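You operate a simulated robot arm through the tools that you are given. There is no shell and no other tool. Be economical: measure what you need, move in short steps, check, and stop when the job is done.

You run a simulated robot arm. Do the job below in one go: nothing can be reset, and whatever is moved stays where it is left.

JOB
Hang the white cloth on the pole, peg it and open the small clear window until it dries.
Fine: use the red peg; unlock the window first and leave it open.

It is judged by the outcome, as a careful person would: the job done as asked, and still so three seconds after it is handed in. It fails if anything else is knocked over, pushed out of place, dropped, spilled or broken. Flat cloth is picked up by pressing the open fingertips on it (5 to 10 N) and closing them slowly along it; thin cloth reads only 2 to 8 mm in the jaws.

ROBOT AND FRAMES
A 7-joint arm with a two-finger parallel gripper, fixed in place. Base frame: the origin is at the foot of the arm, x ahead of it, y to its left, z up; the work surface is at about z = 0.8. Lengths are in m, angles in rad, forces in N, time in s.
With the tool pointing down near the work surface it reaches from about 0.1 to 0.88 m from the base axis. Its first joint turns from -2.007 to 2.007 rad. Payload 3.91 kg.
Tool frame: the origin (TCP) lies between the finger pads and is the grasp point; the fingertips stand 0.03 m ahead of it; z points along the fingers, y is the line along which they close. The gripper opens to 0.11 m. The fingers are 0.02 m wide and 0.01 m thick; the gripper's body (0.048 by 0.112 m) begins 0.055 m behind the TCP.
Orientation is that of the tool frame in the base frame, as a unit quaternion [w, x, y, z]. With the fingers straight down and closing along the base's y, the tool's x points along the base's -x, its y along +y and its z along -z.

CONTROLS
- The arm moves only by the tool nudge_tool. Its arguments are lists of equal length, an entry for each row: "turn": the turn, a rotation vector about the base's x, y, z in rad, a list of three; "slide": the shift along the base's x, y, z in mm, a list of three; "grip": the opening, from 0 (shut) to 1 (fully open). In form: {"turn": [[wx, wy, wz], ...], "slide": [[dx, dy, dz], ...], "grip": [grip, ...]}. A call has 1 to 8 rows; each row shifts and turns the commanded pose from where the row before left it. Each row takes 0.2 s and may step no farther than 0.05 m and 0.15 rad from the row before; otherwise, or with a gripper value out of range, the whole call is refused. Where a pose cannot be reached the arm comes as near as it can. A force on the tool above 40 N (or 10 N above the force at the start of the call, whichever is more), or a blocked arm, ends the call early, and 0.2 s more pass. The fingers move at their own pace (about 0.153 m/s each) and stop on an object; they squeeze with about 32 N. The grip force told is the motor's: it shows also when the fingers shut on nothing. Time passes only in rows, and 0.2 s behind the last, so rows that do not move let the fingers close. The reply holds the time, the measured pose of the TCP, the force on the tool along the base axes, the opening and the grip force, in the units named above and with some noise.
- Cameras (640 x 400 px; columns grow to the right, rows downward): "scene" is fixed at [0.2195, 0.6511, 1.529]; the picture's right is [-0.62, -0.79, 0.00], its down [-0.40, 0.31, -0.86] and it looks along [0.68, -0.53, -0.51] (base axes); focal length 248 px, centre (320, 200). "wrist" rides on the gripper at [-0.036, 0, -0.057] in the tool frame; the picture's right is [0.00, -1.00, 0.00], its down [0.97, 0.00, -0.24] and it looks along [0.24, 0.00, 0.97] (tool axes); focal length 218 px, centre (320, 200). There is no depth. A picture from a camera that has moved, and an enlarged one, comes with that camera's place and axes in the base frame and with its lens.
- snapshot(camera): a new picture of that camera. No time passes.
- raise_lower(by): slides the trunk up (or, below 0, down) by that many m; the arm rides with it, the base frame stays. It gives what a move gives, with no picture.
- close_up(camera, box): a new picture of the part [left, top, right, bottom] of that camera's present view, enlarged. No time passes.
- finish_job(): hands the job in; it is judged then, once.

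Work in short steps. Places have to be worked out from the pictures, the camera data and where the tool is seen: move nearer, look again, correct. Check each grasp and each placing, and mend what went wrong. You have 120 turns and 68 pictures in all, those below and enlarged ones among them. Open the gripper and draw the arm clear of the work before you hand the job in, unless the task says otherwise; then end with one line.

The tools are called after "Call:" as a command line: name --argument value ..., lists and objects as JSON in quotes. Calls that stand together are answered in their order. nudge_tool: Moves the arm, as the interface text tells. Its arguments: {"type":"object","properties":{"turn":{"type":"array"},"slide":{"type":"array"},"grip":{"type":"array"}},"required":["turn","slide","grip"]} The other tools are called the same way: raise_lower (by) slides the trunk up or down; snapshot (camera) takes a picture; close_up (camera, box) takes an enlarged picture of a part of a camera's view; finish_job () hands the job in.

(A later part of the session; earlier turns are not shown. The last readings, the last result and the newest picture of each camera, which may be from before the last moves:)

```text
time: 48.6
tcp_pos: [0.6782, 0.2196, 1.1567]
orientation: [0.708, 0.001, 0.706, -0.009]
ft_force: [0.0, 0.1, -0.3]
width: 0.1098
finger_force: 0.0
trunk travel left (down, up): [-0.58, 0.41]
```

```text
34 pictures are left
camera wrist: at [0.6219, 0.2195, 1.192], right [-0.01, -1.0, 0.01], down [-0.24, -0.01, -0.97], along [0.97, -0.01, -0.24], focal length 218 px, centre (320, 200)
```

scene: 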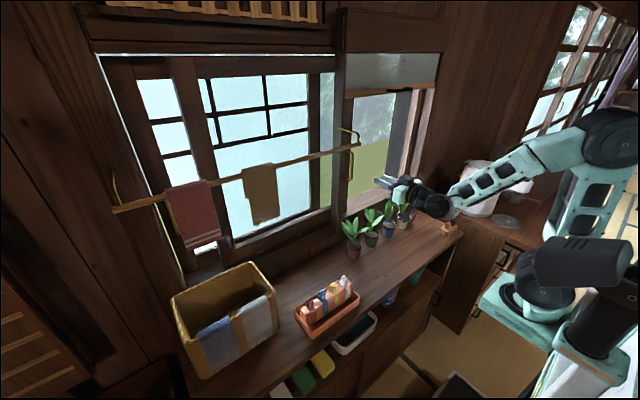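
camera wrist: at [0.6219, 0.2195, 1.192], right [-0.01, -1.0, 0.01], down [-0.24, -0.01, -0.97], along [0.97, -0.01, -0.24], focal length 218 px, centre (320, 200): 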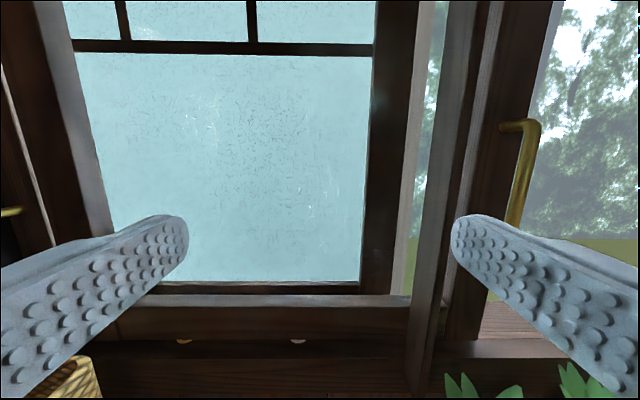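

The first call was refused (step too long), but the second moved safely under the pole. Now back off, tilt down and go left in shorter steps.

Call:
nudge_tool --turn '[[0, 0, 0], [0, 0.1, 0], [0, 0.15, 0], [0, 0.15, 0], [0, 0.15, 0], [0, 0.15, 0], [0, 0, 0], [0, 0, 0]]' --slide '[[-45, 0, 0], [-45, 0, 0], [-40, 20, 0], [-20, 40, 0], [0, 45, 0], [0, 45, 0], [0, 45, 0], [0, 45, 0]]' --grip '[1, 1, 1, 1, 1, 1, 1, 1]'

Call:
snapshot --camera "wrist"

```text
time: 50.4
tcp_pos: [0.5284, 0.4586, 1.155]
orientation: [0.423, -0.002, 0.906, -0.008]
ft_force: [0.0, 0.7, 0.0]
width: 0.11
finger_force: 0.1
trunk travel left (down, up): [-0.58, 0.41]
```

```text
33 pictures are left
camera wrist: at [0.508, 0.4583, 1.2183], right [0.0, -1.0, 0.02], down [-0.81, -0.01, -0.59], along [0.59, -0.01, -0.81], focal length 218 px, centre (320, 200)
```

wrist: 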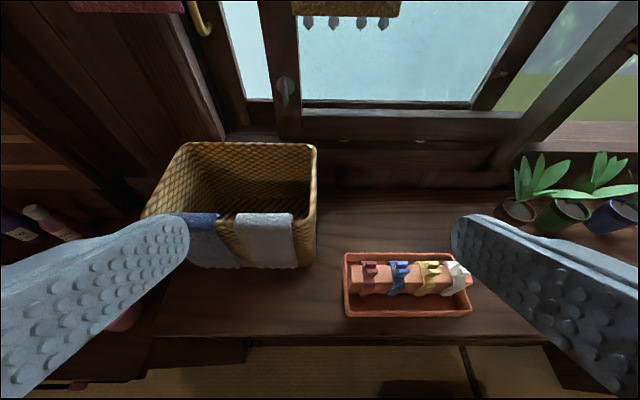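

Call:
nudge_tool --turn '[[0, 0, 0], [0, 0, 0], [0, 0, 0], [0, 0, 0]]' --slide '[[20, 36, -20], [20, 36, -30], [20, 0, -30], [0, 0, 0]]' --grip '[1, 1, 1, 1]'

Call:
snapshot --camera "wrist"

Call:
close_up --camera "scene" --box '[220, 260, 300, 360]'

```text
refused: row 2 steps farther than a row can; nothing moved
```

```text
32 pictures are left
camera wrist: at [0.508, 0.4583, 1.2183], right [0.0, -1.0, 0.02], down [-0.81, -0.01, -0.59], along [0.59, -0.01, -0.81], focal length 218 px, centre (320, 200)
```

wrist: 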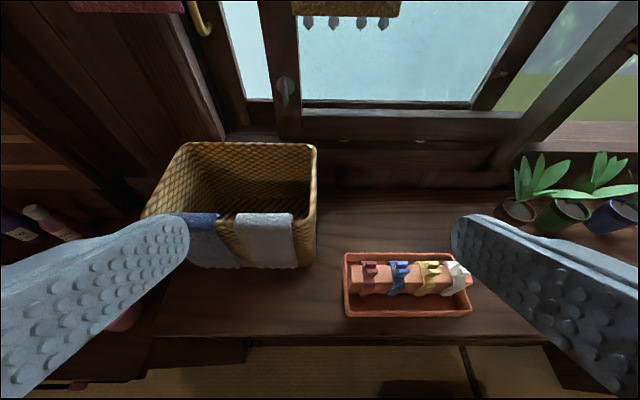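

```text
4.00 times, centred on (260, 310) of scene
camera zoom: at [0.2195, 0.6511, 1.529], right [-0.62, -0.79, 0.0], down [-0.4, 0.31, -0.86], along [0.68, -0.53, -0.51], focal length 991 px, centre (560, -240)
```

zoom: 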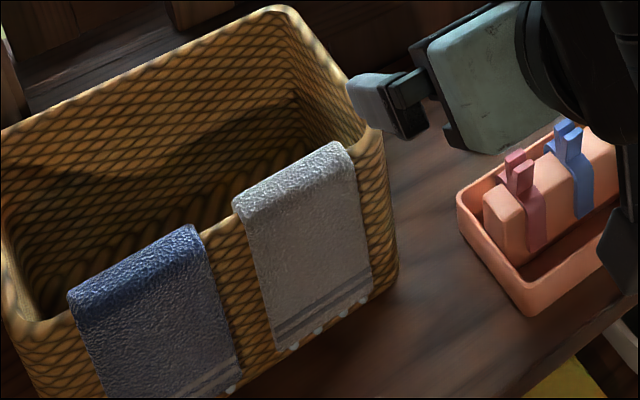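

I note that the flap's hem sits near (0.643, 0.53, 0.82), and the fold at z≈0.96. I'll pick the flap near its hem with the fingers closing vertically, so first reduce the pitch to about 0.35 and roll 90° in front of the cloth.

Call:
nudge_tool --turn '[[0, -0.15, 0], [0, -0.15, 0], [0, -0.05, 0], [-0.141, 0, 0.0515], [-0.141, 0, 0.0515], [-0.141, 0, 0.0515], [-0.141, 0, 0.0515], [-0.141, 0, 0.0515]]' --slide '[[-10, 24, -20], [-10, 24, -20], [-10, 24, -20], [0, 0, -20], [0, 0, -20], [0, 0, -20], [0, 0, -10], [0, 0, -10]]' --grip '[0.5, 0.5, 0.5, 0.5, 0.5, 0.5, 0.5, 0.5]'

Call:
nudge_tool --turn '[[-0.141, 0, 0.0515], [-0.141, 0, 0.0515], [-0.141, 0, 0.0515], [-0.141, 0, 0.0515], [-0.141, 0, 0.0515], [-0.0658, 0, 0.024], [0, 0, 0]]' --slide '[[0, 0, -10], [0, 0, 0], [0, 0, 0], [0, 0, 0], [0, 0, 0], [0, 0, 0], [0, 0, 0]]' --grip '[0.5, 0.5, 0.5, 0.5, 0.5, 0.5, 0.5]'

Call:
snapshot --camera "wrist"

```text
time: 51.3
tcp_pos: [0.5931, 0.4744, 1.0908]
orientation: [0.571, 0.03, 0.817, -0.073]
ft_force: [-0.5, 0.0, -0.2]
width: 0.0549
finger_force: 0.0
trunk travel left (down, up): [-0.58, 0.41]
stopped in row 4: the arm was blocked; the commanded pose is now the measured one
```

```text
time: 52.8
tcp_pos: [0.669, 0.4208, 1.0809]
orientation: [0.522, -0.245, 0.747, -0.33]
ft_force: [-0.3, 0.0, 0.3]
width: 0.0549
finger_force: 0.1
trunk travel left (down, up): [-0.58, 0.41]
stopped in row 7: the arm was blocked; the commanded pose is now the measured one
```

```text
30 pictures are left
camera wrist: at [0.6287, 0.4583, 1.1161], right [0.02, -0.66, 0.75], down [-0.55, -0.63, -0.55], along [0.83, -0.4, -0.38], focal length 218 px, centre (320, 200)
```

wrist: 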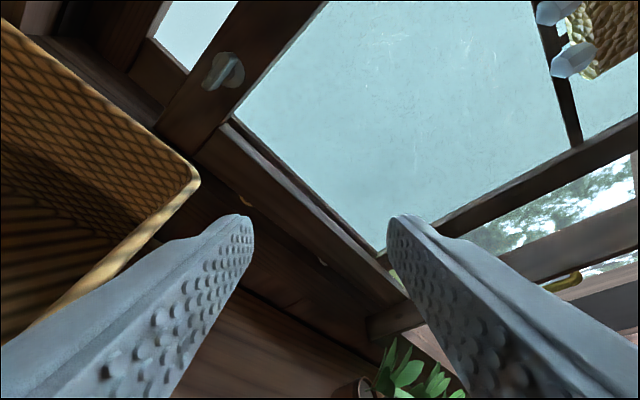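

The arm was blocked and the tool drifted forward, above the basket's side. Check with the scene camera before moving.

Call:
snapshot --camera "scene"

```text
29 pictures are left
```

scene: 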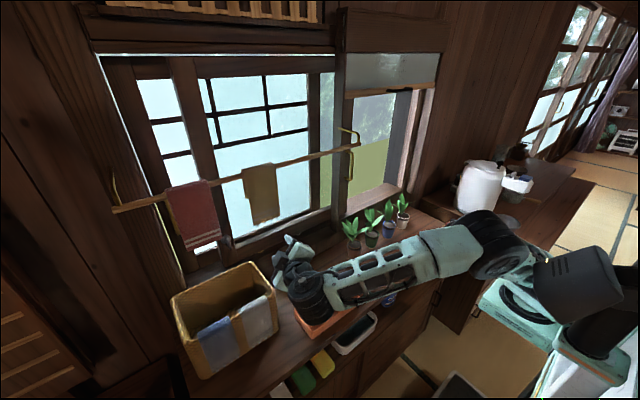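

No contact seen (forces about 0), but the forearm passes over the peg tray. I'll lift up and draw back gently first.

Call:
nudge_tool --turn '[[0, 0, 0], [0, 0, 0], [0, 0, 0], [0, 0, 0]]' --slide '[[0, -10, 35], [-20, 0, 35], [-35, 0, 10], [-35, 0, 0]]' --grip '[0.5, 0.5, 0.5, 0.5]'

```text
time: 53.7
tcp_pos: [0.6799, 0.3379, 1.1573]
orientation: [0.492, -0.182, 0.765, -0.374]
ft_force: [-0.1, 0.1, -0.3]
width: 0.0552
finger_force: 0.1
trunk travel left (down, up): [-0.58, 0.41]
stopped in row 4: the arm was blocked; the commanded pose is now the measured one
```

The arm seems to be at its inner (elbow) limit at this low trunk. I'll slide right, clear of the pole's end, then raise the trunk so the arm can reach down from above.

Call:
nudge_tool --turn '[[0, 0, 0], [0, 0, 0], [0, 0, 0], [0, 0, 0], [0, 0, 0], [0, 0, 0], [0, 0, 0], [0, 0, 0]]' --slide '[[0, -40, 0], [0, -45, 0], [0, -45, 0], [0, -45, 0], [0, -45, 0], [0, -45, 0], [0, -45, 0], [0, 0, 0]]' --grip '[0.5, 0.5, 0.5, 0.5, 0.5, 0.5, 0.5, 0.5]'

```text
time: 55.5
tcp_pos: [0.6765, 0.03, 1.1566]
orientation: [0.493, -0.184, 0.764, -0.372]
ft_force: [0.7, -0.4, 0.4]
width: 0.0551
finger_force: 0.2
trunk travel left (down, up): [-0.58, 0.41]
```

Call:
nudge_tool --turn '[[0.1433, 0.0427, -0.003], [0.1433, 0.0427, -0.003], [0.1433, 0.0427, -0.003], [0.1433, 0.0427, -0.003], [0.1433, 0.0427, -0.003], [0.1433, 0.0427, -0.003], [0, 0, 0]]' --slide '[[0, 0, 0], [0, 0, 0], [0, 0, 0], [0, 0, 0], [0, 0, 0], [0, 0, 0], [0, 0, 0]]' --grip '[0.6, 0.6, 0.6, 0.6, 0.6, 0.6, 0.6]'

Call:
raise_lower --by 0.25

```text
time: 57.1
tcp_pos: [0.6763, 0.0299, 1.1575]
orientation: [0.422, 0.001, 0.906, 0.002]
ft_force: [0.0, 0.0, 0.1]
width: 0.0661
finger_force: 0.1
trunk travel left (down, up): [-0.58, 0.41]
```

```text
time: 59.7
tcp_pos: [0.6755, 0.0296, 1.407]
orientation: [0.422, -0.001, 0.906, 0.002]
ft_force: [-0.4, 0.7, 0.0]
width: 0.0661
finger_force: 0.1
trunk travel left (down, up): [-0.83, 0.16]
```

Now back away from the pole line and across toward the basket, one call at a time.

Call:
nudge_tool --turn '[[0, 0, 0], [0, 0, 0], [0, 0, 0], [0, 0, 0], [0, 0, 0], [0, 0, 0], [0, 0, 0], [0, 0, 0]]' --slide '[[-45, 0, 0], [-45, 0, -20], [-30, 30, -25], [-20, 35, -25], [0, 40, -25], [0, 40, -25], [0, 40, -25], [0, 0, 0]]' --grip '[0.6, 0.6, 0.6, 0.6, 0.6, 0.6, 0.6, 0.6]'

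```text
time: 61.5
tcp_pos: [0.5382, 0.212, 1.2619]
orientation: [0.423, 0.0, 0.906, 0.001]
ft_force: [-0.9, -1.4, 0.1]
width: 0.0662
finger_force: 0.1
trunk travel left (down, up): [-0.83, 0.16]
```

Call:
nudge_tool --turn '[[0, 0, 0], [0, 0, 0], [0, 0, 0], [0, 0, 0], [0, 0, 0], [0, 0, 0], [0, 0, 0], [0, 0, 0]]' --slide '[[0, 40, -25], [0, 40, -25], [0, 40, -25], [0, 40, -25], [0, 40, -25], [0, 40, -25], [0, 40, -25], [0, 38, -20]]' --grip '[0.6, 0.6, 0.6, 0.6, 0.6, 0.6, 0.6, 0.6]'

Call:
snapshot --camera "wrist"

```text
time: 63.3
tcp_pos: [0.5379, 0.5312, 1.068]
orientation: [0.422, 0.0, 0.906, 0.001]
ft_force: [0.6, -0.7, 0.3]
width: 0.066
finger_force: 0.0
trunk travel left (down, up): [-0.83, 0.16]
```

```text
28 pictures are left
camera wrist: at [0.5175, 0.5298, 1.1319], right [0.0, -1.0, 0.0], down [-0.81, 0.0, -0.59], along [0.59, 0.0, -0.81], focal length 218 px, centre (320, 200)
```

wrist: 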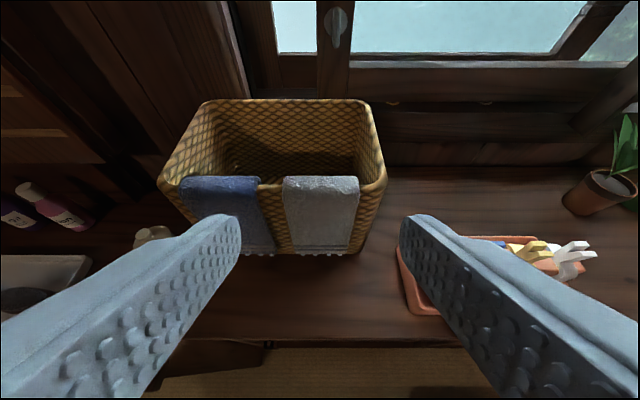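

The cloth is straight ahead (y≈0.53). I'll come down in front of the flap and then press the fingertips (6 cm apart) on it at z≈0.87.

Call:
nudge_tool --turn '[[0, 0, 0], [0, 0, 0], [0, 0, 0], [0, 0, 0], [0, 0, 0], [0, 0, 0]]' --slide '[[5, 0, -45], [5, 0, -45], [10, 0, -45], [10, 0, -42], [0, 0, 0], [0, 0, 0]]' --grip '[0.55, 0.55, 0.55, 0.55, 0.55, 0.55]'

Call:
snapshot --camera "wrist"

```text
time: 64.7
tcp_pos: [0.5652, 0.533, 0.8908]
orientation: [0.423, 0.0, 0.906, 0.001]
ft_force: [0.3, -0.4, -0.1]
width: 0.0603
finger_force: 0.0
trunk travel left (down, up): [-0.83, 0.16]
```

```text
27 pictures are left
camera wrist: at [0.5465, 0.5322, 0.9546], right [0.0, -1.0, 0.0], down [-0.81, 0.0, -0.59], along [0.59, 0.0, -0.81], focal length 218 px, centre (320, 200)
```

wrist: 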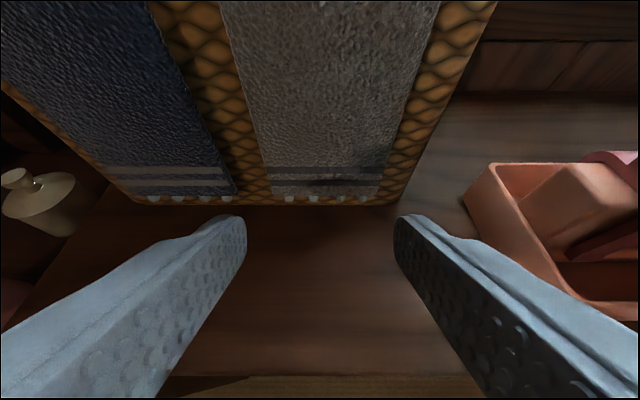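

Call:
nudge_tool --turn '[[0, 0, 0], [0, 0, 0], [0, 0, 0], [0, 0, 0]]' --slide '[[30, 0, 0], [20, 0, 0], [7, 0, 0], [0, 0, 0]]' --grip '[0.55, 0.55, 0.55, 0.55]'

Call:
nudge_tool --turn '[[0, 0, 0], [0, 0, 0]]' --slide '[[4, 0, 0], [0, 0, 0]]' --grip '[0.55, 0.55]'

```text
time: 65.7
tcp_pos: [0.6219, 0.5215, 0.8953]
orientation: [0.423, -0.001, 0.906, 0.001]
ft_force: [-1.5, -0.5, -0.9]
width: 0.0608
finger_force: 0.5
out of reach, approached as far as the arm can: row 1, 2, 3
trunk travel left (down, up): [-0.83, 0.16]
```

```text
time: 66.3
tcp_pos: [0.6252, 0.5199, 0.8948]
orientation: [0.422, 0.001, 0.906, 0.0]
ft_force: [-2.0, 0.2, 0.3]
width: 0.0606
finger_force: 0.1
trunk travel left (down, up): [-0.83, 0.16]
```

Light contact begins (−2 N). Push a few mm more, with a little y correction.

Call:
nudge_tool --turn '[[0, 0, 0], [0, 0, 0], [0, 0, 0]]' --slide '[[3, 6, 0], [3, 4, 0], [0, 0, 0]]' --grip '[0.55, 0.55, 0.55]'

Call:
close_up --camera "wrist" --box '[160, 0, 480, 260]'

```text
time: 67.1
tcp_pos: [0.6277, 0.5191, 0.8939]
orientation: [0.422, 0.002, 0.906, -0.001]
ft_force: [-1.6, -0.8, -0.8]
width: 0.0606
finger_force: 0.1
out of reach, approached as far as the arm can: row 1, 2
trunk travel left (down, up): [-0.83, 0.16]
```

```text
1.54 times, centred on (320, 130) of wrist
camera zoom: at [0.6084, 0.5184, 0.9584], right [0.0, -1.0, 0.0], down [-0.81, 0.0, -0.59], along [0.59, 0.0, -0.81], focal length 336 px, centre (320, 308)
```

zoom: 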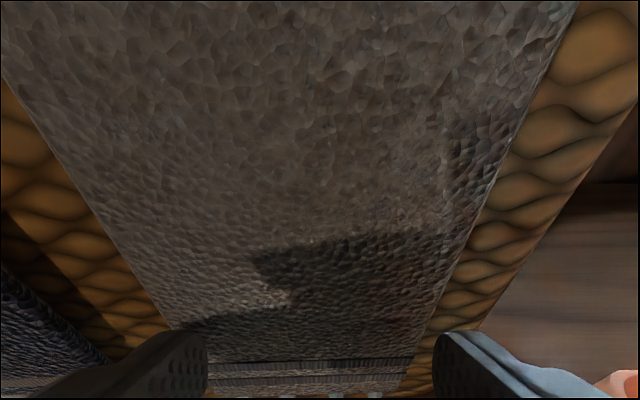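

The tips are just at the flap, but the jaw is about 7 mm too far right and at the outer reach limit. A shallower pitch gains reach: back off slightly, pitch −0.2, shift left, narrow the jaw.

Call:
nudge_tool --turn '[[0, 0, 0], [0, -0.1, 0], [0, -0.1, 0], [0, 0, 0]]' --slide '[[-20, 0, 0], [0, 5, 0], [0, 4, -5], [0, 0, 0]]' --grip '[0.5, 0.5, 0.5, 0.5]'

Call:
nudge_tool --turn '[[0, 0, 0], [0, 0, 0], [0, 0, 0]]' --slide '[[10, 0, 0], [8, 0, 0], [0, 0, 0]]' --grip '[0.5, 0.5, 0.5]'

```text
time: 68.1
tcp_pos: [0.6056, 0.5198, 0.8917]
orientation: [0.512, 0.0, 0.859, 0.0]
ft_force: [-0.6, 0.7, 0.2]
width: 0.0549
finger_force: 0.0
out of reach, approached as far as the arm can: row 3
trunk travel left (down, up): [-0.83, 0.16]
```

```text
time: 68.9
tcp_pos: [0.6219, 0.5162, 0.8937]
orientation: [0.511, 0.0, 0.859, 0.0]
ft_force: [0.5, -0.6, 0.5]
width: 0.0549
finger_force: 0.0
out of reach, approached as far as the arm can: row 1
trunk travel left (down, up): [-0.83, 0.16]
```

I'll back off, raise the tool while lowering the trunk 0.12 for more reach.

Call:
nudge_tool --turn '[[0, 0, 0], [0, 0, 0], [0, 0, 0], [0, 0, 0]]' --slide '[[-30, 0, 0], [0, 10, 40], [0, 5, 40], [0, 0, 40]]' --grip '[0.5, 0.5, 0.5, 0.5]'

Call:
raise_lower --by -0.12

```text
time: 69.9
tcp_pos: [0.5905, 0.5334, 1.0143]
orientation: [0.511, 0.0, 0.86, 0.0]
ft_force: [-0.5, 0.2, 0.2]
width: 0.0551
finger_force: 0.0
trunk travel left (down, up): [-0.83, 0.16]
```

```text
time: 71.4
tcp_pos: [0.5895, 0.5338, 0.896]
orientation: [0.512, 0.0, 0.859, 0.001]
ft_force: [0.4, -0.1, 0.1]
width: 0.0551
finger_force: 0.0
trunk travel left (down, up): [-0.71, 0.28]
```

Call:
nudge_tool --turn '[[0, 0, 0], [0, 0, 0], [0, 0, 0], [0, 0, 0]]' --slide '[[15, -3, -2], [12, 0, 0], [6, 0, 0], [0, 0, 0]]' --grip '[0.5, 0.5, 0.5, 0.5]'

Call:
close_up --camera "wrist" --box '[160, 80, 480, 340]'

```text
time: 72.4
tcp_pos: [0.6221, 0.5316, 0.8936]
orientation: [0.511, -0.001, 0.859, 0.001]
ft_force: [-0.3, 0.3, 0.0]
width: 0.0551
finger_force: 0.0
trunk travel left (down, up): [-0.71, 0.28]
```

```text
1.54 times, centred on (320, 210) of wrist
camera zoom: at [0.5896, 0.531, 0.9515], right [0.0, -1.0, 0.0], down [-0.67, 0.0, -0.74], along [0.74, 0.0, -0.67], focal length 336 px, centre (320, 185)
```

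zoom: 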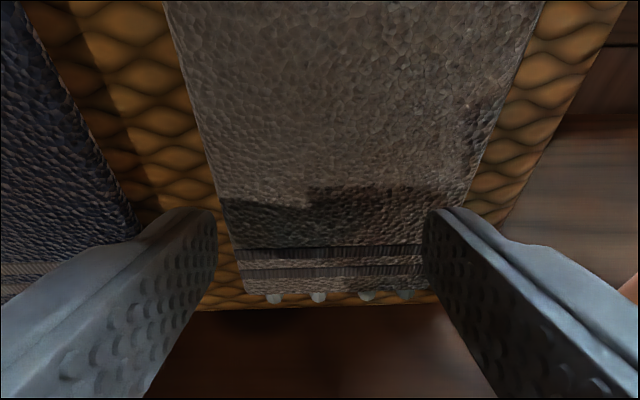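

Centred within 5 mm now and reachable. Narrow the jaw to 4.5 cm and press in slowly.

Call:
nudge_tool --turn '[[0, 0, 0], [0, 0, 0], [0, 0, 0], [0, 0, 0]]' --slide '[[0, -4, 0], [4, 0, 0], [3, 0, 0], [0, 0, 0]]' --grip '[0.42, 0.42, 0.42, 0.42]'

Call:
nudge_tool --turn '[[0, 0, 0], [0, 0, 0]]' --slide '[[3, 0, 0], [0, 0, 0]]' --grip '[0.42, 0.42]'

```text
time: 73.4
tcp_pos: [0.6291, 0.5263, 0.8938]
orientation: [0.512, 0.0, 0.859, 0.001]
ft_force: [-0.9, -0.2, 1.0]
width: 0.0462
finger_force: 0.6
trunk travel left (down, up): [-0.71, 0.28]
```

```text
time: 74.0
tcp_pos: [0.6321, 0.5249, 0.8938]
orientation: [0.511, 0.001, 0.859, 0.0]
ft_force: [-1.2, 0.2, 0.3]
width: 0.0462
finger_force: 0.1
trunk travel left (down, up): [-0.71, 0.28]
```

Call:
nudge_tool --turn '[[0, 0, 0], [0, 0, 0]]' --slide '[[4, 0, 0], [0, 0, 0]]' --grip '[0.42, 0.42]'

Call:
nudge_tool --turn '[[0, 0, 0], [0, 0, 0]]' --slide '[[3, 0, 0], [0, 0, 0]]' --grip '[0.42, 0.42]'

```text
time: 74.6
tcp_pos: [0.6355, 0.5273, 0.8933]
orientation: [0.511, -0.001, 0.86, 0.001]
ft_force: [-8.8, 1.0, 0.8]
width: 0.0469
finger_force: 0.9
trunk travel left (down, up): [-0.71, 0.28]
```

```text
time: 75.2
tcp_pos: [0.638, 0.5292, 0.8934]
orientation: [0.51, -0.001, 0.86, 0.001]
ft_force: [-14.9, 5.8, 0.0]
width: 0.048
finger_force: 1.4
trunk travel left (down, up): [-0.71, 0.28]
```

Pressing 15 N is too much; ease 2 mm and close slowly.

Call:
nudge_tool --turn '[[0, 0, 0], [0, 0, 0], [0, 0, 0], [0, 0, 0], [0, 0, 0], [0, 0, 0], [0, 0, 0], [0, 0, 0]]' --slide '[[-3, 0, 0], [0, 0, 0], [0, 0, 0], [0, 0, 0], [0, 0, 0], [0, 0, 0], [0, 0, 0], [0, 0, 0]]' --grip '[0.42, 0.37, 0.32, 0.27, 0.22, 0.17, 0.12, 0.07]'

Call:
nudge_tool --turn '[[0, 0, 0], [0, 0, 0], [0, 0, 0]]' --slide '[[0, 0, 0], [0, 0, 0], [0, 0, 0]]' --grip '[0.03, 0, 0]'

Call:
snapshot --camera "wrist"

```text
time: 77.0
tcp_pos: [0.6378, 0.5255, 0.8942]
orientation: [0.512, 0.0, 0.859, 0.0]
ft_force: [-0.6, -0.5, -0.5]
width: 0.0075
finger_force: 0.1
trunk travel left (down, up): [-0.71, 0.28]
```

```text
time: 77.8
tcp_pos: [0.6375, 0.5259, 0.8942]
orientation: [0.512, 0.001, 0.859, -0.001]
ft_force: [-0.5, 0.3, 0.2]
width: 0.0001
finger_force: 32.2
trunk travel left (down, up): [-0.71, 0.28]
```

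```text
24 pictures are left
camera wrist: at [0.6045, 0.5256, 0.9523], right [0.0, -1.0, 0.0], down [-0.67, 0.0, -0.74], along [0.74, 0.0, -0.67], focal length 218 px, centre (320, 200)
```

wrist: 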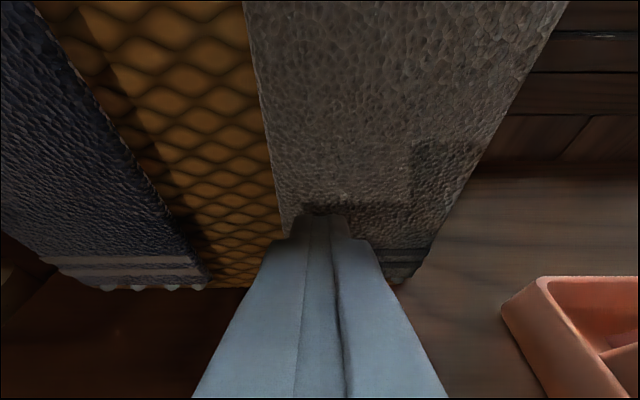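

The pinch slipped off empty. Check how the cloth and basket lie now.

Call:
nudge_tool --turn '[[0, 0, 0], [0, 0, 0], [0, 0, 0]]' --slide '[[-40, 0, 10], [-20, 0, 40], [0, 0, 0]]' --grip '[0, 0.4, 0.4]'

Call:
close_up --camera "scene" --box '[150, 240, 350, 390]'

Call:
snapshot --camera "wrist"

```text
time: 78.6
tcp_pos: [0.5762, 0.5259, 0.9428]
orientation: [0.511, 0.0, 0.859, 0.0]
ft_force: [-0.1, 0.0, 0.0]
width: 0.0439
finger_force: 0.0
trunk travel left (down, up): [-0.71, 0.28]
```

```text
2.67 times, centred on (250, 315) of scene
camera zoom: at [0.2195, 0.6511, 1.529], right [-0.62, -0.79, 0.0], down [-0.4, 0.31, -0.86], along [0.68, -0.53, -0.51], focal length 661 px, centre (507, -107)
```

zoom: 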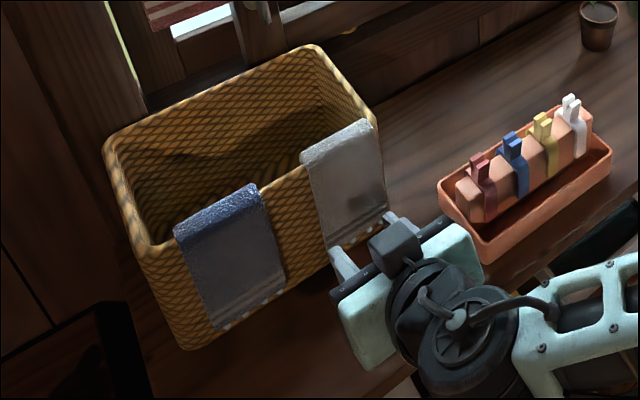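

```text
22 pictures are left
camera wrist: at [0.5435, 0.5259, 1.0015], right [0.0, -1.0, 0.0], down [-0.67, 0.0, -0.74], along [0.74, 0.0, -0.67], focal length 218 px, centre (320, 200)
```

wrist: 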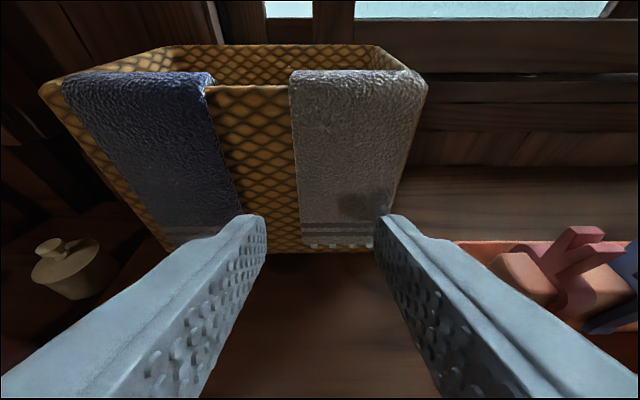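

The light press let go before closing, and the basket moved about 1 cm; the cloth now centres at y≈0.507. I'll retry with a steady 5–7 N, kept throughout the slow closing.

Call:
nudge_tool --turn '[[0, 0, 0], [0, 0, 0], [0, 0, 0], [0, 0, 0]]' --slide '[[10, -19, -40], [25, 0, -10], [20, 0, 0], [0, 0, 0]]' --grip '[0.42, 0.42, 0.42, 0.42]'

Call:
snapshot --camera "wrist"

```text
time: 79.6
tcp_pos: [0.632, 0.5066, 0.8899]
orientation: [0.511, 0.0, 0.86, 0.0]
ft_force: [0.1, -0.1, -0.5]
width: 0.0461
finger_force: 0.0
trunk travel left (down, up): [-0.71, 0.28]
```

```text
21 pictures are left
camera wrist: at [0.5996, 0.5053, 0.9492], right [0.0, -1.0, 0.0], down [-0.67, 0.0, -0.74], along [0.74, 0.0, -0.67], focal length 218 px, centre (320, 200)
```

wrist: 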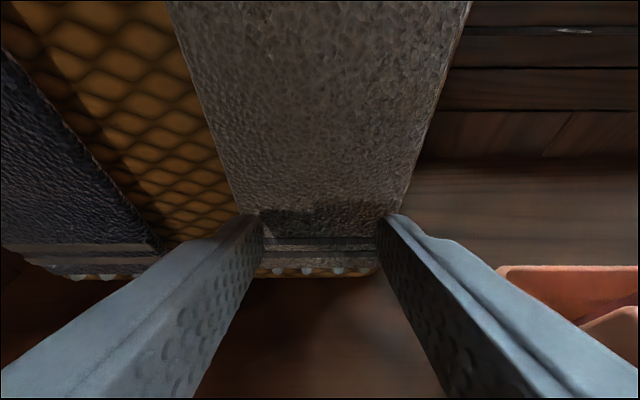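

Call:
nudge_tool --turn '[[0, 0, 0], [0, 0, 0], [0, 0, 0], [0, 0, 0]]' --slide '[[3, 1, 0], [2, 0, 0], [2, 0, 0], [0, 0, 0]]' --grip '[0.36, 0.36, 0.36, 0.36]'

Call:
nudge_tool --turn '[[0, 0, 0], [0, 0, 0]]' --slide '[[2, 0, 0], [0, 0, 0]]' --grip '[0.36, 0.36]'

```text
time: 80.6
tcp_pos: [0.6379, 0.5076, 0.8922]
orientation: [0.511, -0.001, 0.859, 0.001]
ft_force: [-4.9, 0.8, -0.4]
width: 0.0396
finger_force: 0.2
trunk travel left (down, up): [-0.71, 0.28]
```

```text
time: 81.2
tcp_pos: [0.6387, 0.5102, 0.8911]
orientation: [0.51, -0.001, 0.86, 0.002]
ft_force: [-21.0, 2.4, 0.5]
width: 0.0394
finger_force: 0.1
trunk travel left (down, up): [-0.71, 0.28]
```

Stiff contact: 21 N. Ease back 1.5 mm to land in 5–10 N.

Call:
nudge_tool --turn '[[0, 0, 0], [0, 0, 0]]' --slide '[[-1.3, 0, 0], [0, 0, 0]]' --grip '[0.36, 0.36]'

```text
time: 81.8
tcp_pos: [0.6387, 0.5095, 0.8914]
orientation: [0.512, 0.0, 0.859, 0.001]
ft_force: [-12.8, 5.8, 0.0]
width: 0.0397
finger_force: 0.4
trunk travel left (down, up): [-0.71, 0.28]
```

Call:
nudge_tool --turn '[[0, 0, 0], [0, 0, 0], [0, 0, 0], [0, 0, 0], [0, 0, 0]]' --slide '[[-0.5, 0, 0], [0, 0, 0], [0, 0, 0], [0, 0, 0], [0, 0, 0]]' --grip '[0.36, 0.33, 0.3, 0.27, 0.24]'

```text
time: 83.0
tcp_pos: [0.6383, 0.509, 0.8929]
orientation: [0.511, 0.0, 0.86, 0.001]
ft_force: [-7.2, 1.8, 0.6]
width: 0.0283
finger_force: 1.4
trunk travel left (down, up): [-0.71, 0.28]
```

Still 7 N of press with the jaw at 28 mm; keep closing slowly.

Call:
nudge_tool --turn '[[0, 0, 0], [0, 0, 0], [0, 0, 0], [0, 0, 0], [0, 0, 0], [0, 0, 0], [0, 0, 0], [0, 0, 0]]' --slide '[[0, 0, 0], [0.3, 0, 0], [0, 0, 0], [0.3, 0, 0], [0, 0, 0], [0, 0, 0], [0, 0, 0], [0, 0, 0]]' --grip '[0.2, 0.17, 0.13, 0.1, 0.07, 0.03, 0, 0]'

Call:
snapshot --camera "wrist"

```text
time: 84.8
tcp_pos: [0.6376, 0.5095, 0.893]
orientation: [0.512, -0.001, 0.859, 0.002]
ft_force: [-16.8, 8.1, -0.4]
width: 0.0
finger_force: 32.1
trunk travel left (down, up): [-0.71, 0.28]
```

```text
20 pictures are left
camera wrist: at [0.6057, 0.5085, 0.9516], right [0.0, -1.0, 0.0], down [-0.67, 0.0, -0.74], along [0.74, 0.0, -0.67], focal length 218 px, centre (320, 200)
```

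wrist: 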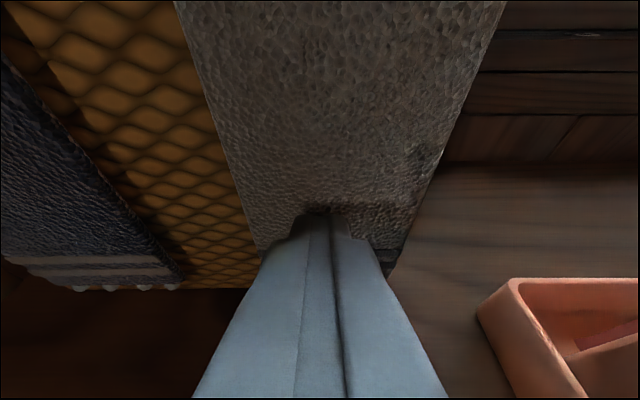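

Empty again: the flat press just slides over the cloth. Better: straddle the flap with the jaw fully open (11 cm vs 8.6 cm cloth), tips on the basket wall at each side, and push its two side edges together so it buckles into the jaw.

Call:
nudge_tool --turn '[[0, 0, 0], [0, 0, 0], [0, 0, 0], [0, 0, 0], [0, 0, 0]]' --slide '[[-30, 0, 0], [0, 0, 10], [0, 0, 0], [0, 0, 0], [0, 0, 0]]' --grip '[0, 0.5, 1, 1, 1]'

Call:
snapshot --camera "wrist"

```text
time: 86.0
tcp_pos: [0.6084, 0.5067, 0.9023]
orientation: [0.511, 0.0, 0.86, 0.0]
ft_force: [-0.1, -0.4, -0.3]
width: 0.11
finger_force: 0.0
trunk travel left (down, up): [-0.71, 0.28]
```

```text
19 pictures are left
camera wrist: at [0.5764, 0.5061, 0.961], right [0.0, -1.0, 0.0], down [-0.67, 0.0, -0.74], along [0.74, 0.0, -0.67], focal length 218 px, centre (320, 200)
```

wrist: 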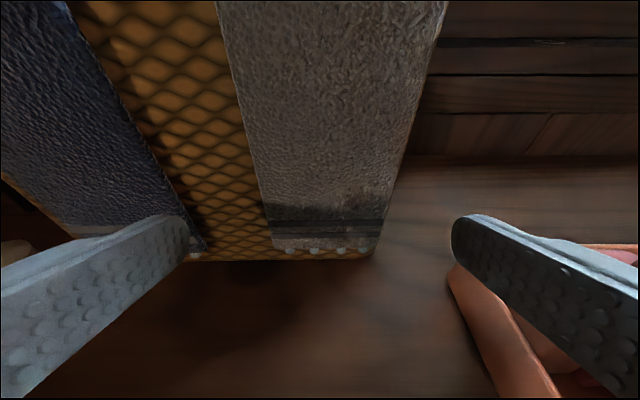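

Call:
nudge_tool --turn '[[0, 0, 0], [0, 0, 0], [0, 0, 0], [0, 0, 0], [0, 0, 0]]' --slide '[[10, 0, 0], [15, 0, 0], [5, 0, 0], [2, 0, 0], [0, 0, 0]]' --grip '[0.9, 0.9, 0.9, 0.9, 0.9]'

Call:
snapshot --camera "wrist"

```text
time: 87.2
tcp_pos: [0.6398, 0.5083, 0.9025]
orientation: [0.512, 0.0, 0.859, 0.001]
ft_force: [-0.1, -0.3, -0.5]
width: 0.0991
finger_force: 0.0
trunk travel left (down, up): [-0.71, 0.28]
```

```text
18 pictures are left
camera wrist: at [0.6082, 0.5074, 0.9611], right [0.0, -1.0, 0.0], down [-0.67, 0.0, -0.74], along [0.74, 0.0, -0.67], focal length 218 px, centre (320, 200)
```

wrist: 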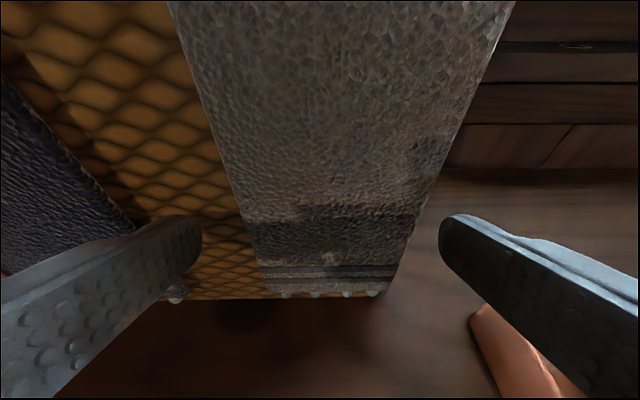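

Fingers straddle the white flap, clear of the blue one. Advance to wall contact.

Call:
nudge_tool --turn '[[0, 0, 0], [0, 0, 0], [0, 0, 0], [0, 0, 0]]' --slide '[[2, 0, 0], [2, 0, 0], [2, 0, 0], [0, 0, 0]]' --grip '[0.9, 0.9, 0.9, 0.9]'

```text
time: 88.2
tcp_pos: [0.6452, 0.5088, 0.9029]
orientation: [0.511, -0.001, 0.86, 0.002]
ft_force: [-12.3, 3.2, 2.0]
width: 0.0998
finger_force: 0.7
trunk travel left (down, up): [-0.71, 0.28]
```

Wall contact (12 N). Ease slightly and close slowly on the cloth's edges.

Call:
nudge_tool --turn '[[0, 0, 0], [0, 0, 0], [0, 0, 0], [0, 0, 0], [0, 0, 0], [0, 0, 0], [0, 0, 0], [0, 0, 0]]' --slide '[[-1, 0, 0], [0, 0, 0], [0, 0, 0], [0, 0, 0], [0, 0, 0], [0, 0, 0], [0, 0, 0], [0, 0, 0]]' --grip '[0.9, 0.82, 0.75, 0.68, 0.61, 0.54, 0.47, 0.4]'

Call:
snapshot --camera "wrist"

```text
time: 90.0
tcp_pos: [0.6451, 0.5085, 0.903]
orientation: [0.511, 0.001, 0.859, 0.0]
ft_force: [-26.0, -9.8, -2.1]
width: 0.0738
finger_force: 31.5
trunk travel left (down, up): [-0.71, 0.28]
```

```text
17 pictures are left
camera wrist: at [0.6129, 0.5074, 0.9618], right [0.0, -1.0, 0.0], down [-0.67, 0.0, -0.74], along [0.74, 0.0, -0.67], focal length 218 px, centre (320, 200)
```

wrist: 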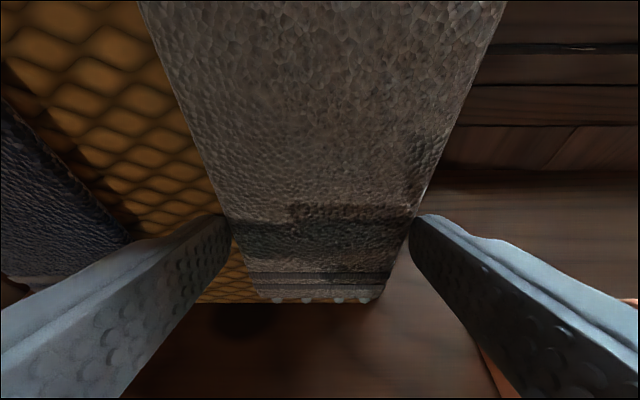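

The jaw stopped at 74 mm with full squeeze: it holds the cloth by its side edges. I'll lift gently and watch whether the cloth comes (and not the basket).

Call:
nudge_tool --turn '[[0, 0, 0], [0, 0, 0], [0, 0, 0], [0, 0, 0]]' --slide '[[-2, 0, 0], [-1, 0, 6], [0, 0, 10], [0, 0, 10]]' --grip '[0.3, 0.3, 0.3, 0.3]'

Call:
snapshot --camera "wrist"

```text
time: 91.0
tcp_pos: [0.6433, 0.5086, 0.9301]
orientation: [0.512, -0.001, 0.859, 0.001]
ft_force: [1.0, -0.8, -0.1]
width: 0.0741
finger_force: 32.3
trunk travel left (down, up): [-0.71, 0.28]
```

```text
16 pictures are left
camera wrist: at [0.6118, 0.5075, 0.9891], right [0.0, -1.0, 0.0], down [-0.67, 0.0, -0.74], along [0.74, 0.0, -0.67], focal length 218 px, centre (320, 200)
```

wrist: 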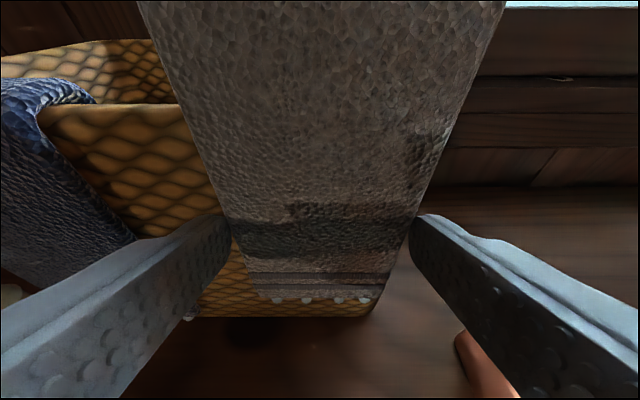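

The cloth comes up as a saddle, and the basket stays. Continue lifting about 12 cm, easing away in −x.

Call:
nudge_tool --turn '[[0, 0, 0], [0, 0, 0], [0, 0, 0], [0, 0, 0], [0, 0, 0], [0, 0, 0]]' --slide '[[0, 0, 20], [0, 0, 20], [0, 0, 20], [0, 0, 20], [0, 0, 20], [0, 0, 20]]' --grip '[0.3, 0.3, 0.3, 0.3, 0.3, 0.3]'

Call:
close_up --camera "scene" --box '[150, 140, 390, 340]'

```text
time: 92.4
tcp_pos: [0.6434, 0.5089, 1.0487]
orientation: [0.512, -0.001, 0.859, 0.0]
ft_force: [0.7, 0.0, -0.8]
width: 0.074
finger_force: 32.1
trunk travel left (down, up): [-0.71, 0.28]
```

```text
2.00 times, centred on (270, 240) of scene
camera zoom: at [0.2195, 0.6511, 1.529], right [-0.62, -0.79, 0.0], down [-0.4, 0.31, -0.86], along [0.68, -0.53, -0.51], focal length 496 px, centre (420, 120)
```

zoom: 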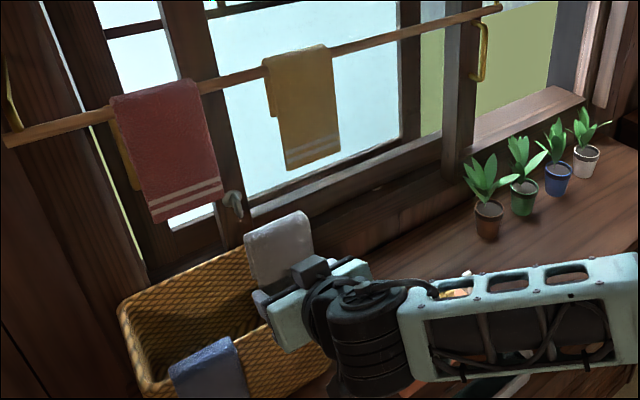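

The cloth is a saddle with a short back flap, like its neighbours. Lift 2 cm more, then withdraw in −x, checking force.

Call:
nudge_tool --turn '[[0, 0, 0], [0, 0, 0], [0, 0, 0], [0, 0, 0], [0, 0, 0], [0, 0, 0]]' --slide '[[0, 0, 20], [-20, 0, 0], [-20, -10, 0], [-20, -20, 0], [-20, -30, 0], [0, -40, 0]]' --grip '[0.3, 0.3, 0.3, 0.3, 0.3, 0.3]'

Call:
snapshot --camera "wrist"

Call:
close_up --camera "scene" --box '[150, 160, 390, 390]'

```text
time: 93.6
tcp_pos: [0.6729, 0.3713, 1.0436]
orientation: [0.515, 0.068, 0.852, -0.072]
ft_force: [-0.2, 0.4, -0.3]
width: 0.0736
finger_force: 32.1
trunk travel left (down, up): [-0.71, 0.28]
stopped in row 6: the arm was blocked; the commanded pose is now the measured one
```

```text
14 pictures are left
camera wrist: at [0.6403, 0.3805, 1.1022], right [-0.19, -0.98, 0.05], down [-0.66, 0.09, -0.75], along [0.73, -0.18, -0.66], focal length 218 px, centre (320, 200)
```

wrist: 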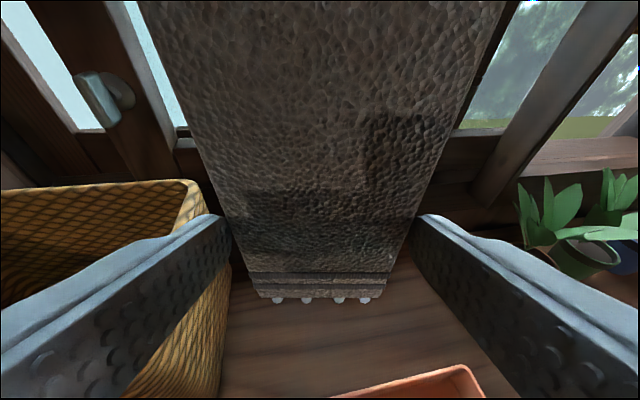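

```text
1.74 times, centred on (270, 275) of scene
camera zoom: at [0.2195, 0.6511, 1.529], right [-0.62, -0.79, 0.0], down [-0.4, 0.31, -0.86], along [0.68, -0.53, -0.51], focal length 431 px, centre (407, 70)
```

zoom: 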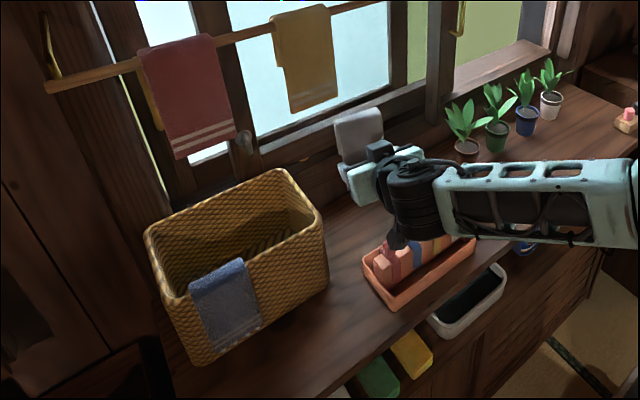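

The arm met its inner limit and drifted to y≈0.37 with a slight yaw, but cloth, basket and pegs are fine. Move right along y away from the brown towel, correcting the yaw, then raise the trunk.

Call:
nudge_tool --turn '[[0, 0, 0], [0, 0, 0], [0.027, 0.003, 0.095], [0.027, 0.003, 0.095], [0, 0, 0]]' --slide '[[0, -35, 0], [0, -35, 0], [0, -35, 0], [0, -20, 0], [0, 0, 0]]' --grip '[0.3, 0.3, 0.3, 0.3, 0.3]'

Call:
raise_lower --by 0.12

```text
time: 94.8
tcp_pos: [0.7134, 0.1813, 1.0353]
orientation: [0.516, 0.046, 0.854, -0.048]
ft_force: [0.1, 0.4, -1.2]
width: 0.0738
finger_force: 31.8
trunk travel left (down, up): [-0.71, 0.28]
```

```text
time: 96.3
tcp_pos: [0.7147, 0.1818, 1.1566]
orientation: [0.516, 0.048, 0.854, -0.048]
ft_force: [0.3, 0.5, -0.4]
width: 0.0736
finger_force: 32.2
trunk travel left (down, up): [-0.83, 0.16]
```

The tool drifted forward under the pole; the fold top (z≈1.22) still clears below the pole, so I back out in −x with small steps.

Call:
nudge_tool --turn '[[0, 0, 0], [0, 0, 0], [0, 0, 0], [0, 0, 0], [0.02, 0.003, 0.065], [0.02, 0.003, 0.065]]' --slide '[[-20, 0, -3], [-20, 0, 0], [-20, 0, 0], [-20, 5, 0], [-20, 10, 0], [-20, 10, 0]]' --grip '[0.3, 0.3, 0.3, 0.3, 0.3, 0.3]'

```text
time: 96.7
tcp_pos: [0.7132, 0.1701, 1.1561]
orientation: [0.516, 0.062, 0.853, -0.051]
ft_force: [0.4, -0.2, -0.7]
width: 0.0739
finger_force: 32.0
trunk travel left (down, up): [-0.83, 0.16]
stopped in row 1: the arm was blocked; the commanded pose is now the measured one
```

Blocked again; let me look at the whole arm.

Call:
snapshot --camera "scene"

```text
12 pictures are left
```

scene: 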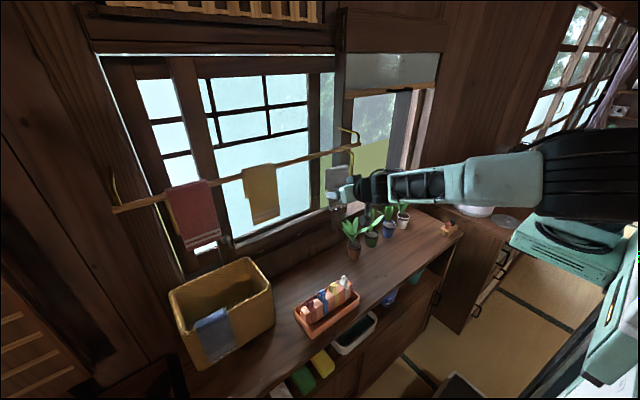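

The forearm lies across from the right, so motion in −x is bound by the wrist. Moving to −y has always been free: slide right past the pole's end, then raise.

Call:
nudge_tool --turn '[[0, 0, 0], [0, 0, 0], [0, 0, 0], [0, 0, 0], [0, 0, 0], [0, 0, 0]]' --slide '[[0, -25, 0], [0, -30, 0], [0, -30, 0], [0, -30, 0], [0, -30, 0], [0, 0, 0]]' --grip '[0.3, 0.3, 0.3, 0.3, 0.3, 0.3]'

```text
time: 98.1
tcp_pos: [0.7127, 0.0294, 1.1545]
orientation: [0.516, 0.061, 0.853, -0.051]
ft_force: [0.3, 0.5, 1.2]
width: 0.0738
finger_force: 31.8
trunk travel left (down, up): [-0.83, 0.16]
```

Call:
nudge_tool --turn '[[0, 0, 0], [0, 0, 0], [0, 0, 0], [0, 0, 0]]' --slide '[[-10, -20, 10], [-15, -20, 20], [-15, -10, 20], [-15, 0, 20]]' --grip '[0.3, 0.3, 0.3, 0.3]'

```text
time: 99.1
tcp_pos: [0.6594, -0.0227, 1.2256]
orientation: [0.516, 0.06, 0.853, -0.049]
ft_force: [0.5, -0.6, -0.9]
width: 0.0738
finger_force: 32.5
trunk travel left (down, up): [-0.83, 0.16]
```

Free again. Raise the trunk, square up the yaw, and then check the view.

Call:
raise_lower --by 0.14

Call:
nudge_tool --turn '[[0.011, 0.003, 0.077], [0.011, 0.003, 0.077], [0, 0, 0]]' --slide '[[0, 0, 0], [0, 0, 0], [0, 0, 0]]' --grip '[0.3, 0.3, 0.3]'

```text
time: 100.7
tcp_pos: [0.658, -0.0236, 1.3661]
orientation: [0.516, 0.061, 0.853, -0.05]
ft_force: [0.3, 1.0, -0.5]
width: 0.0738
finger_force: 31.9
trunk travel left (down, up): [-0.97, 0.02]
```

```text
time: 101.5
tcp_pos: [0.658, -0.0243, 1.3668]
orientation: [0.516, 0.0, 0.857, 0.0]
ft_force: [-1.0, -0.7, 0.5]
width: 0.0737
finger_force: 31.9
trunk travel left (down, up): [-0.97, 0.02]
```

Orientation is squared. Raise 40 mm more to clear the bracket (top about z 1.33) and move left along the pole toward y≈0.26, in checked stages.

Call:
nudge_tool --turn '[[0, 0, 0], [0, 0, 0], [0, 0, 0], [0, 0, 0]]' --slide '[[0, 0, 20], [0, 0, 20], [0, 30, 0], [0, 30, 0]]' --grip '[0.3, 0.3, 0.3, 0.3]'

Call:
snapshot --camera "scene"

```text
time: 102.5
tcp_pos: [0.6571, 0.0369, 1.4071]
orientation: [0.515, 0.001, 0.857, -0.001]
ft_force: [-0.2, -0.2, -0.1]
width: 0.0738
finger_force: 31.8
trunk travel left (down, up): [-0.97, 0.02]
```

```text
11 pictures are left
```

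scene: 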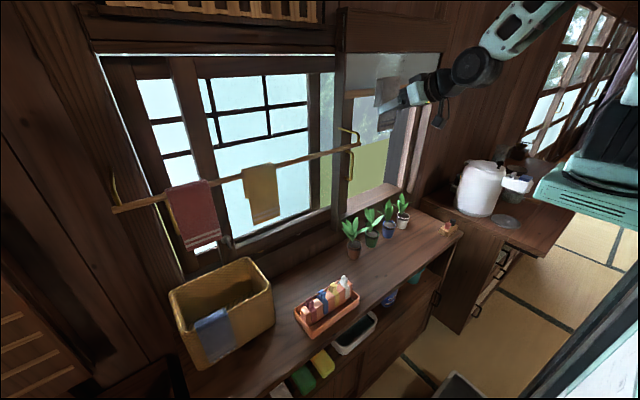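

Clear. Continue to the left at this height.

Call:
nudge_tool --turn '[[0, 0, 0], [0, 0, 0], [0, 0, 0], [0, 0, 0], [0, 0, 0], [0, 0, 0], [0, 0, 0]]' --slide '[[0, 35, 0], [0, 35, 0], [0, 35, 0], [0, 35, 0], [0, 35, 0], [0, 35, 0], [0, 0, 0]]' --grip '[0.3, 0.3, 0.3, 0.3, 0.3, 0.3, 0.3]'

Call:
close_up --camera "scene" --box '[240, 60, 400, 200]'

```text
time: 104.1
tcp_pos: [0.6746, 0.2241, 1.4196]
orientation: [0.518, 0.028, 0.855, -0.003]
ft_force: [-0.9, -1.4, -1.2]
width: 0.0737
finger_force: 32.0
trunk travel left (down, up): [-0.97, 0.02]
```

```text
2.86 times, centred on (320, 130) of scene
camera zoom: at [0.2195, 0.6511, 1.529], right [-0.62, -0.79, 0.0], down [-0.4, 0.31, -0.86], along [0.68, -0.53, -0.51], focal length 708 px, centre (320, 400)
```

zoom: 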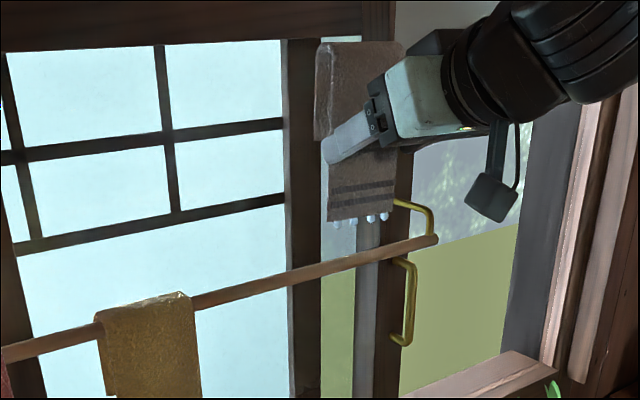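

The fold and short back flap are visible; the fold lies at about x 0.715, over the pole line. I'll square up and lower 65 mm to just above the pole, then check the alignment.

Call:
nudge_tool --turn '[[-0.024, 0.009, 0.051], [0, 0, 0], [0, 0, 0], [0, 0, 0], [0, 0, 0]]' --slide '[[0, 0, -10], [0, 0, -20], [0, 0, -20], [0, 0, -15], [0, 0, 0]]' --grip '[0.3, 0.3, 0.3, 0.3, 0.3]'

Call:
close_up --camera "scene" --box '[290, 90, 370, 160]'

```text
time: 105.3
tcp_pos: [0.6594, 0.2485, 1.3462]
orientation: [0.511, -0.023, 0.859, 0.005]
ft_force: [0.9, 0.0, -0.8]
width: 0.0739
finger_force: 32.0
trunk travel left (down, up): [-0.97, 0.02]
```

```text
5.71 times, centred on (330, 125) of scene
camera zoom: at [0.2195, 0.6511, 1.529], right [-0.62, -0.79, 0.0], down [-0.4, 0.31, -0.86], along [0.68, -0.53, -0.51], focal length 1416 px, centre (263, 629)
```

zoom: 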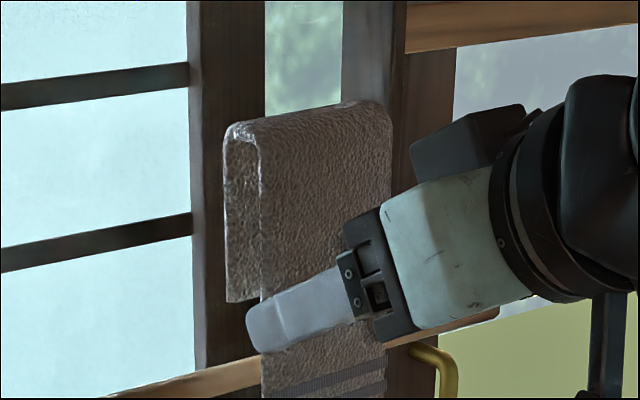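

The U-shaped saddle is clear: channel centre x≈0.702, pole at x≈0.716, so I need +14 mm. Shift forward, square up, and check before lowering.

Call:
nudge_tool --turn '[[0.015, -0.008, -0.045], [0, 0, 0], [0, 0, 0]]' --slide '[[7, -4, 3], [7, 0, 0], [0, 0, 0]]' --grip '[0.3, 0.3, 0.3]'

```text
time: 106.1
tcp_pos: [0.6736, 0.2431, 1.3471]
orientation: [0.515, -0.003, 0.857, 0.0]
ft_force: [-0.5, -0.8, -0.3]
width: 0.0736
finger_force: 31.8
trunk travel left (down, up): [-0.97, 0.02]
```

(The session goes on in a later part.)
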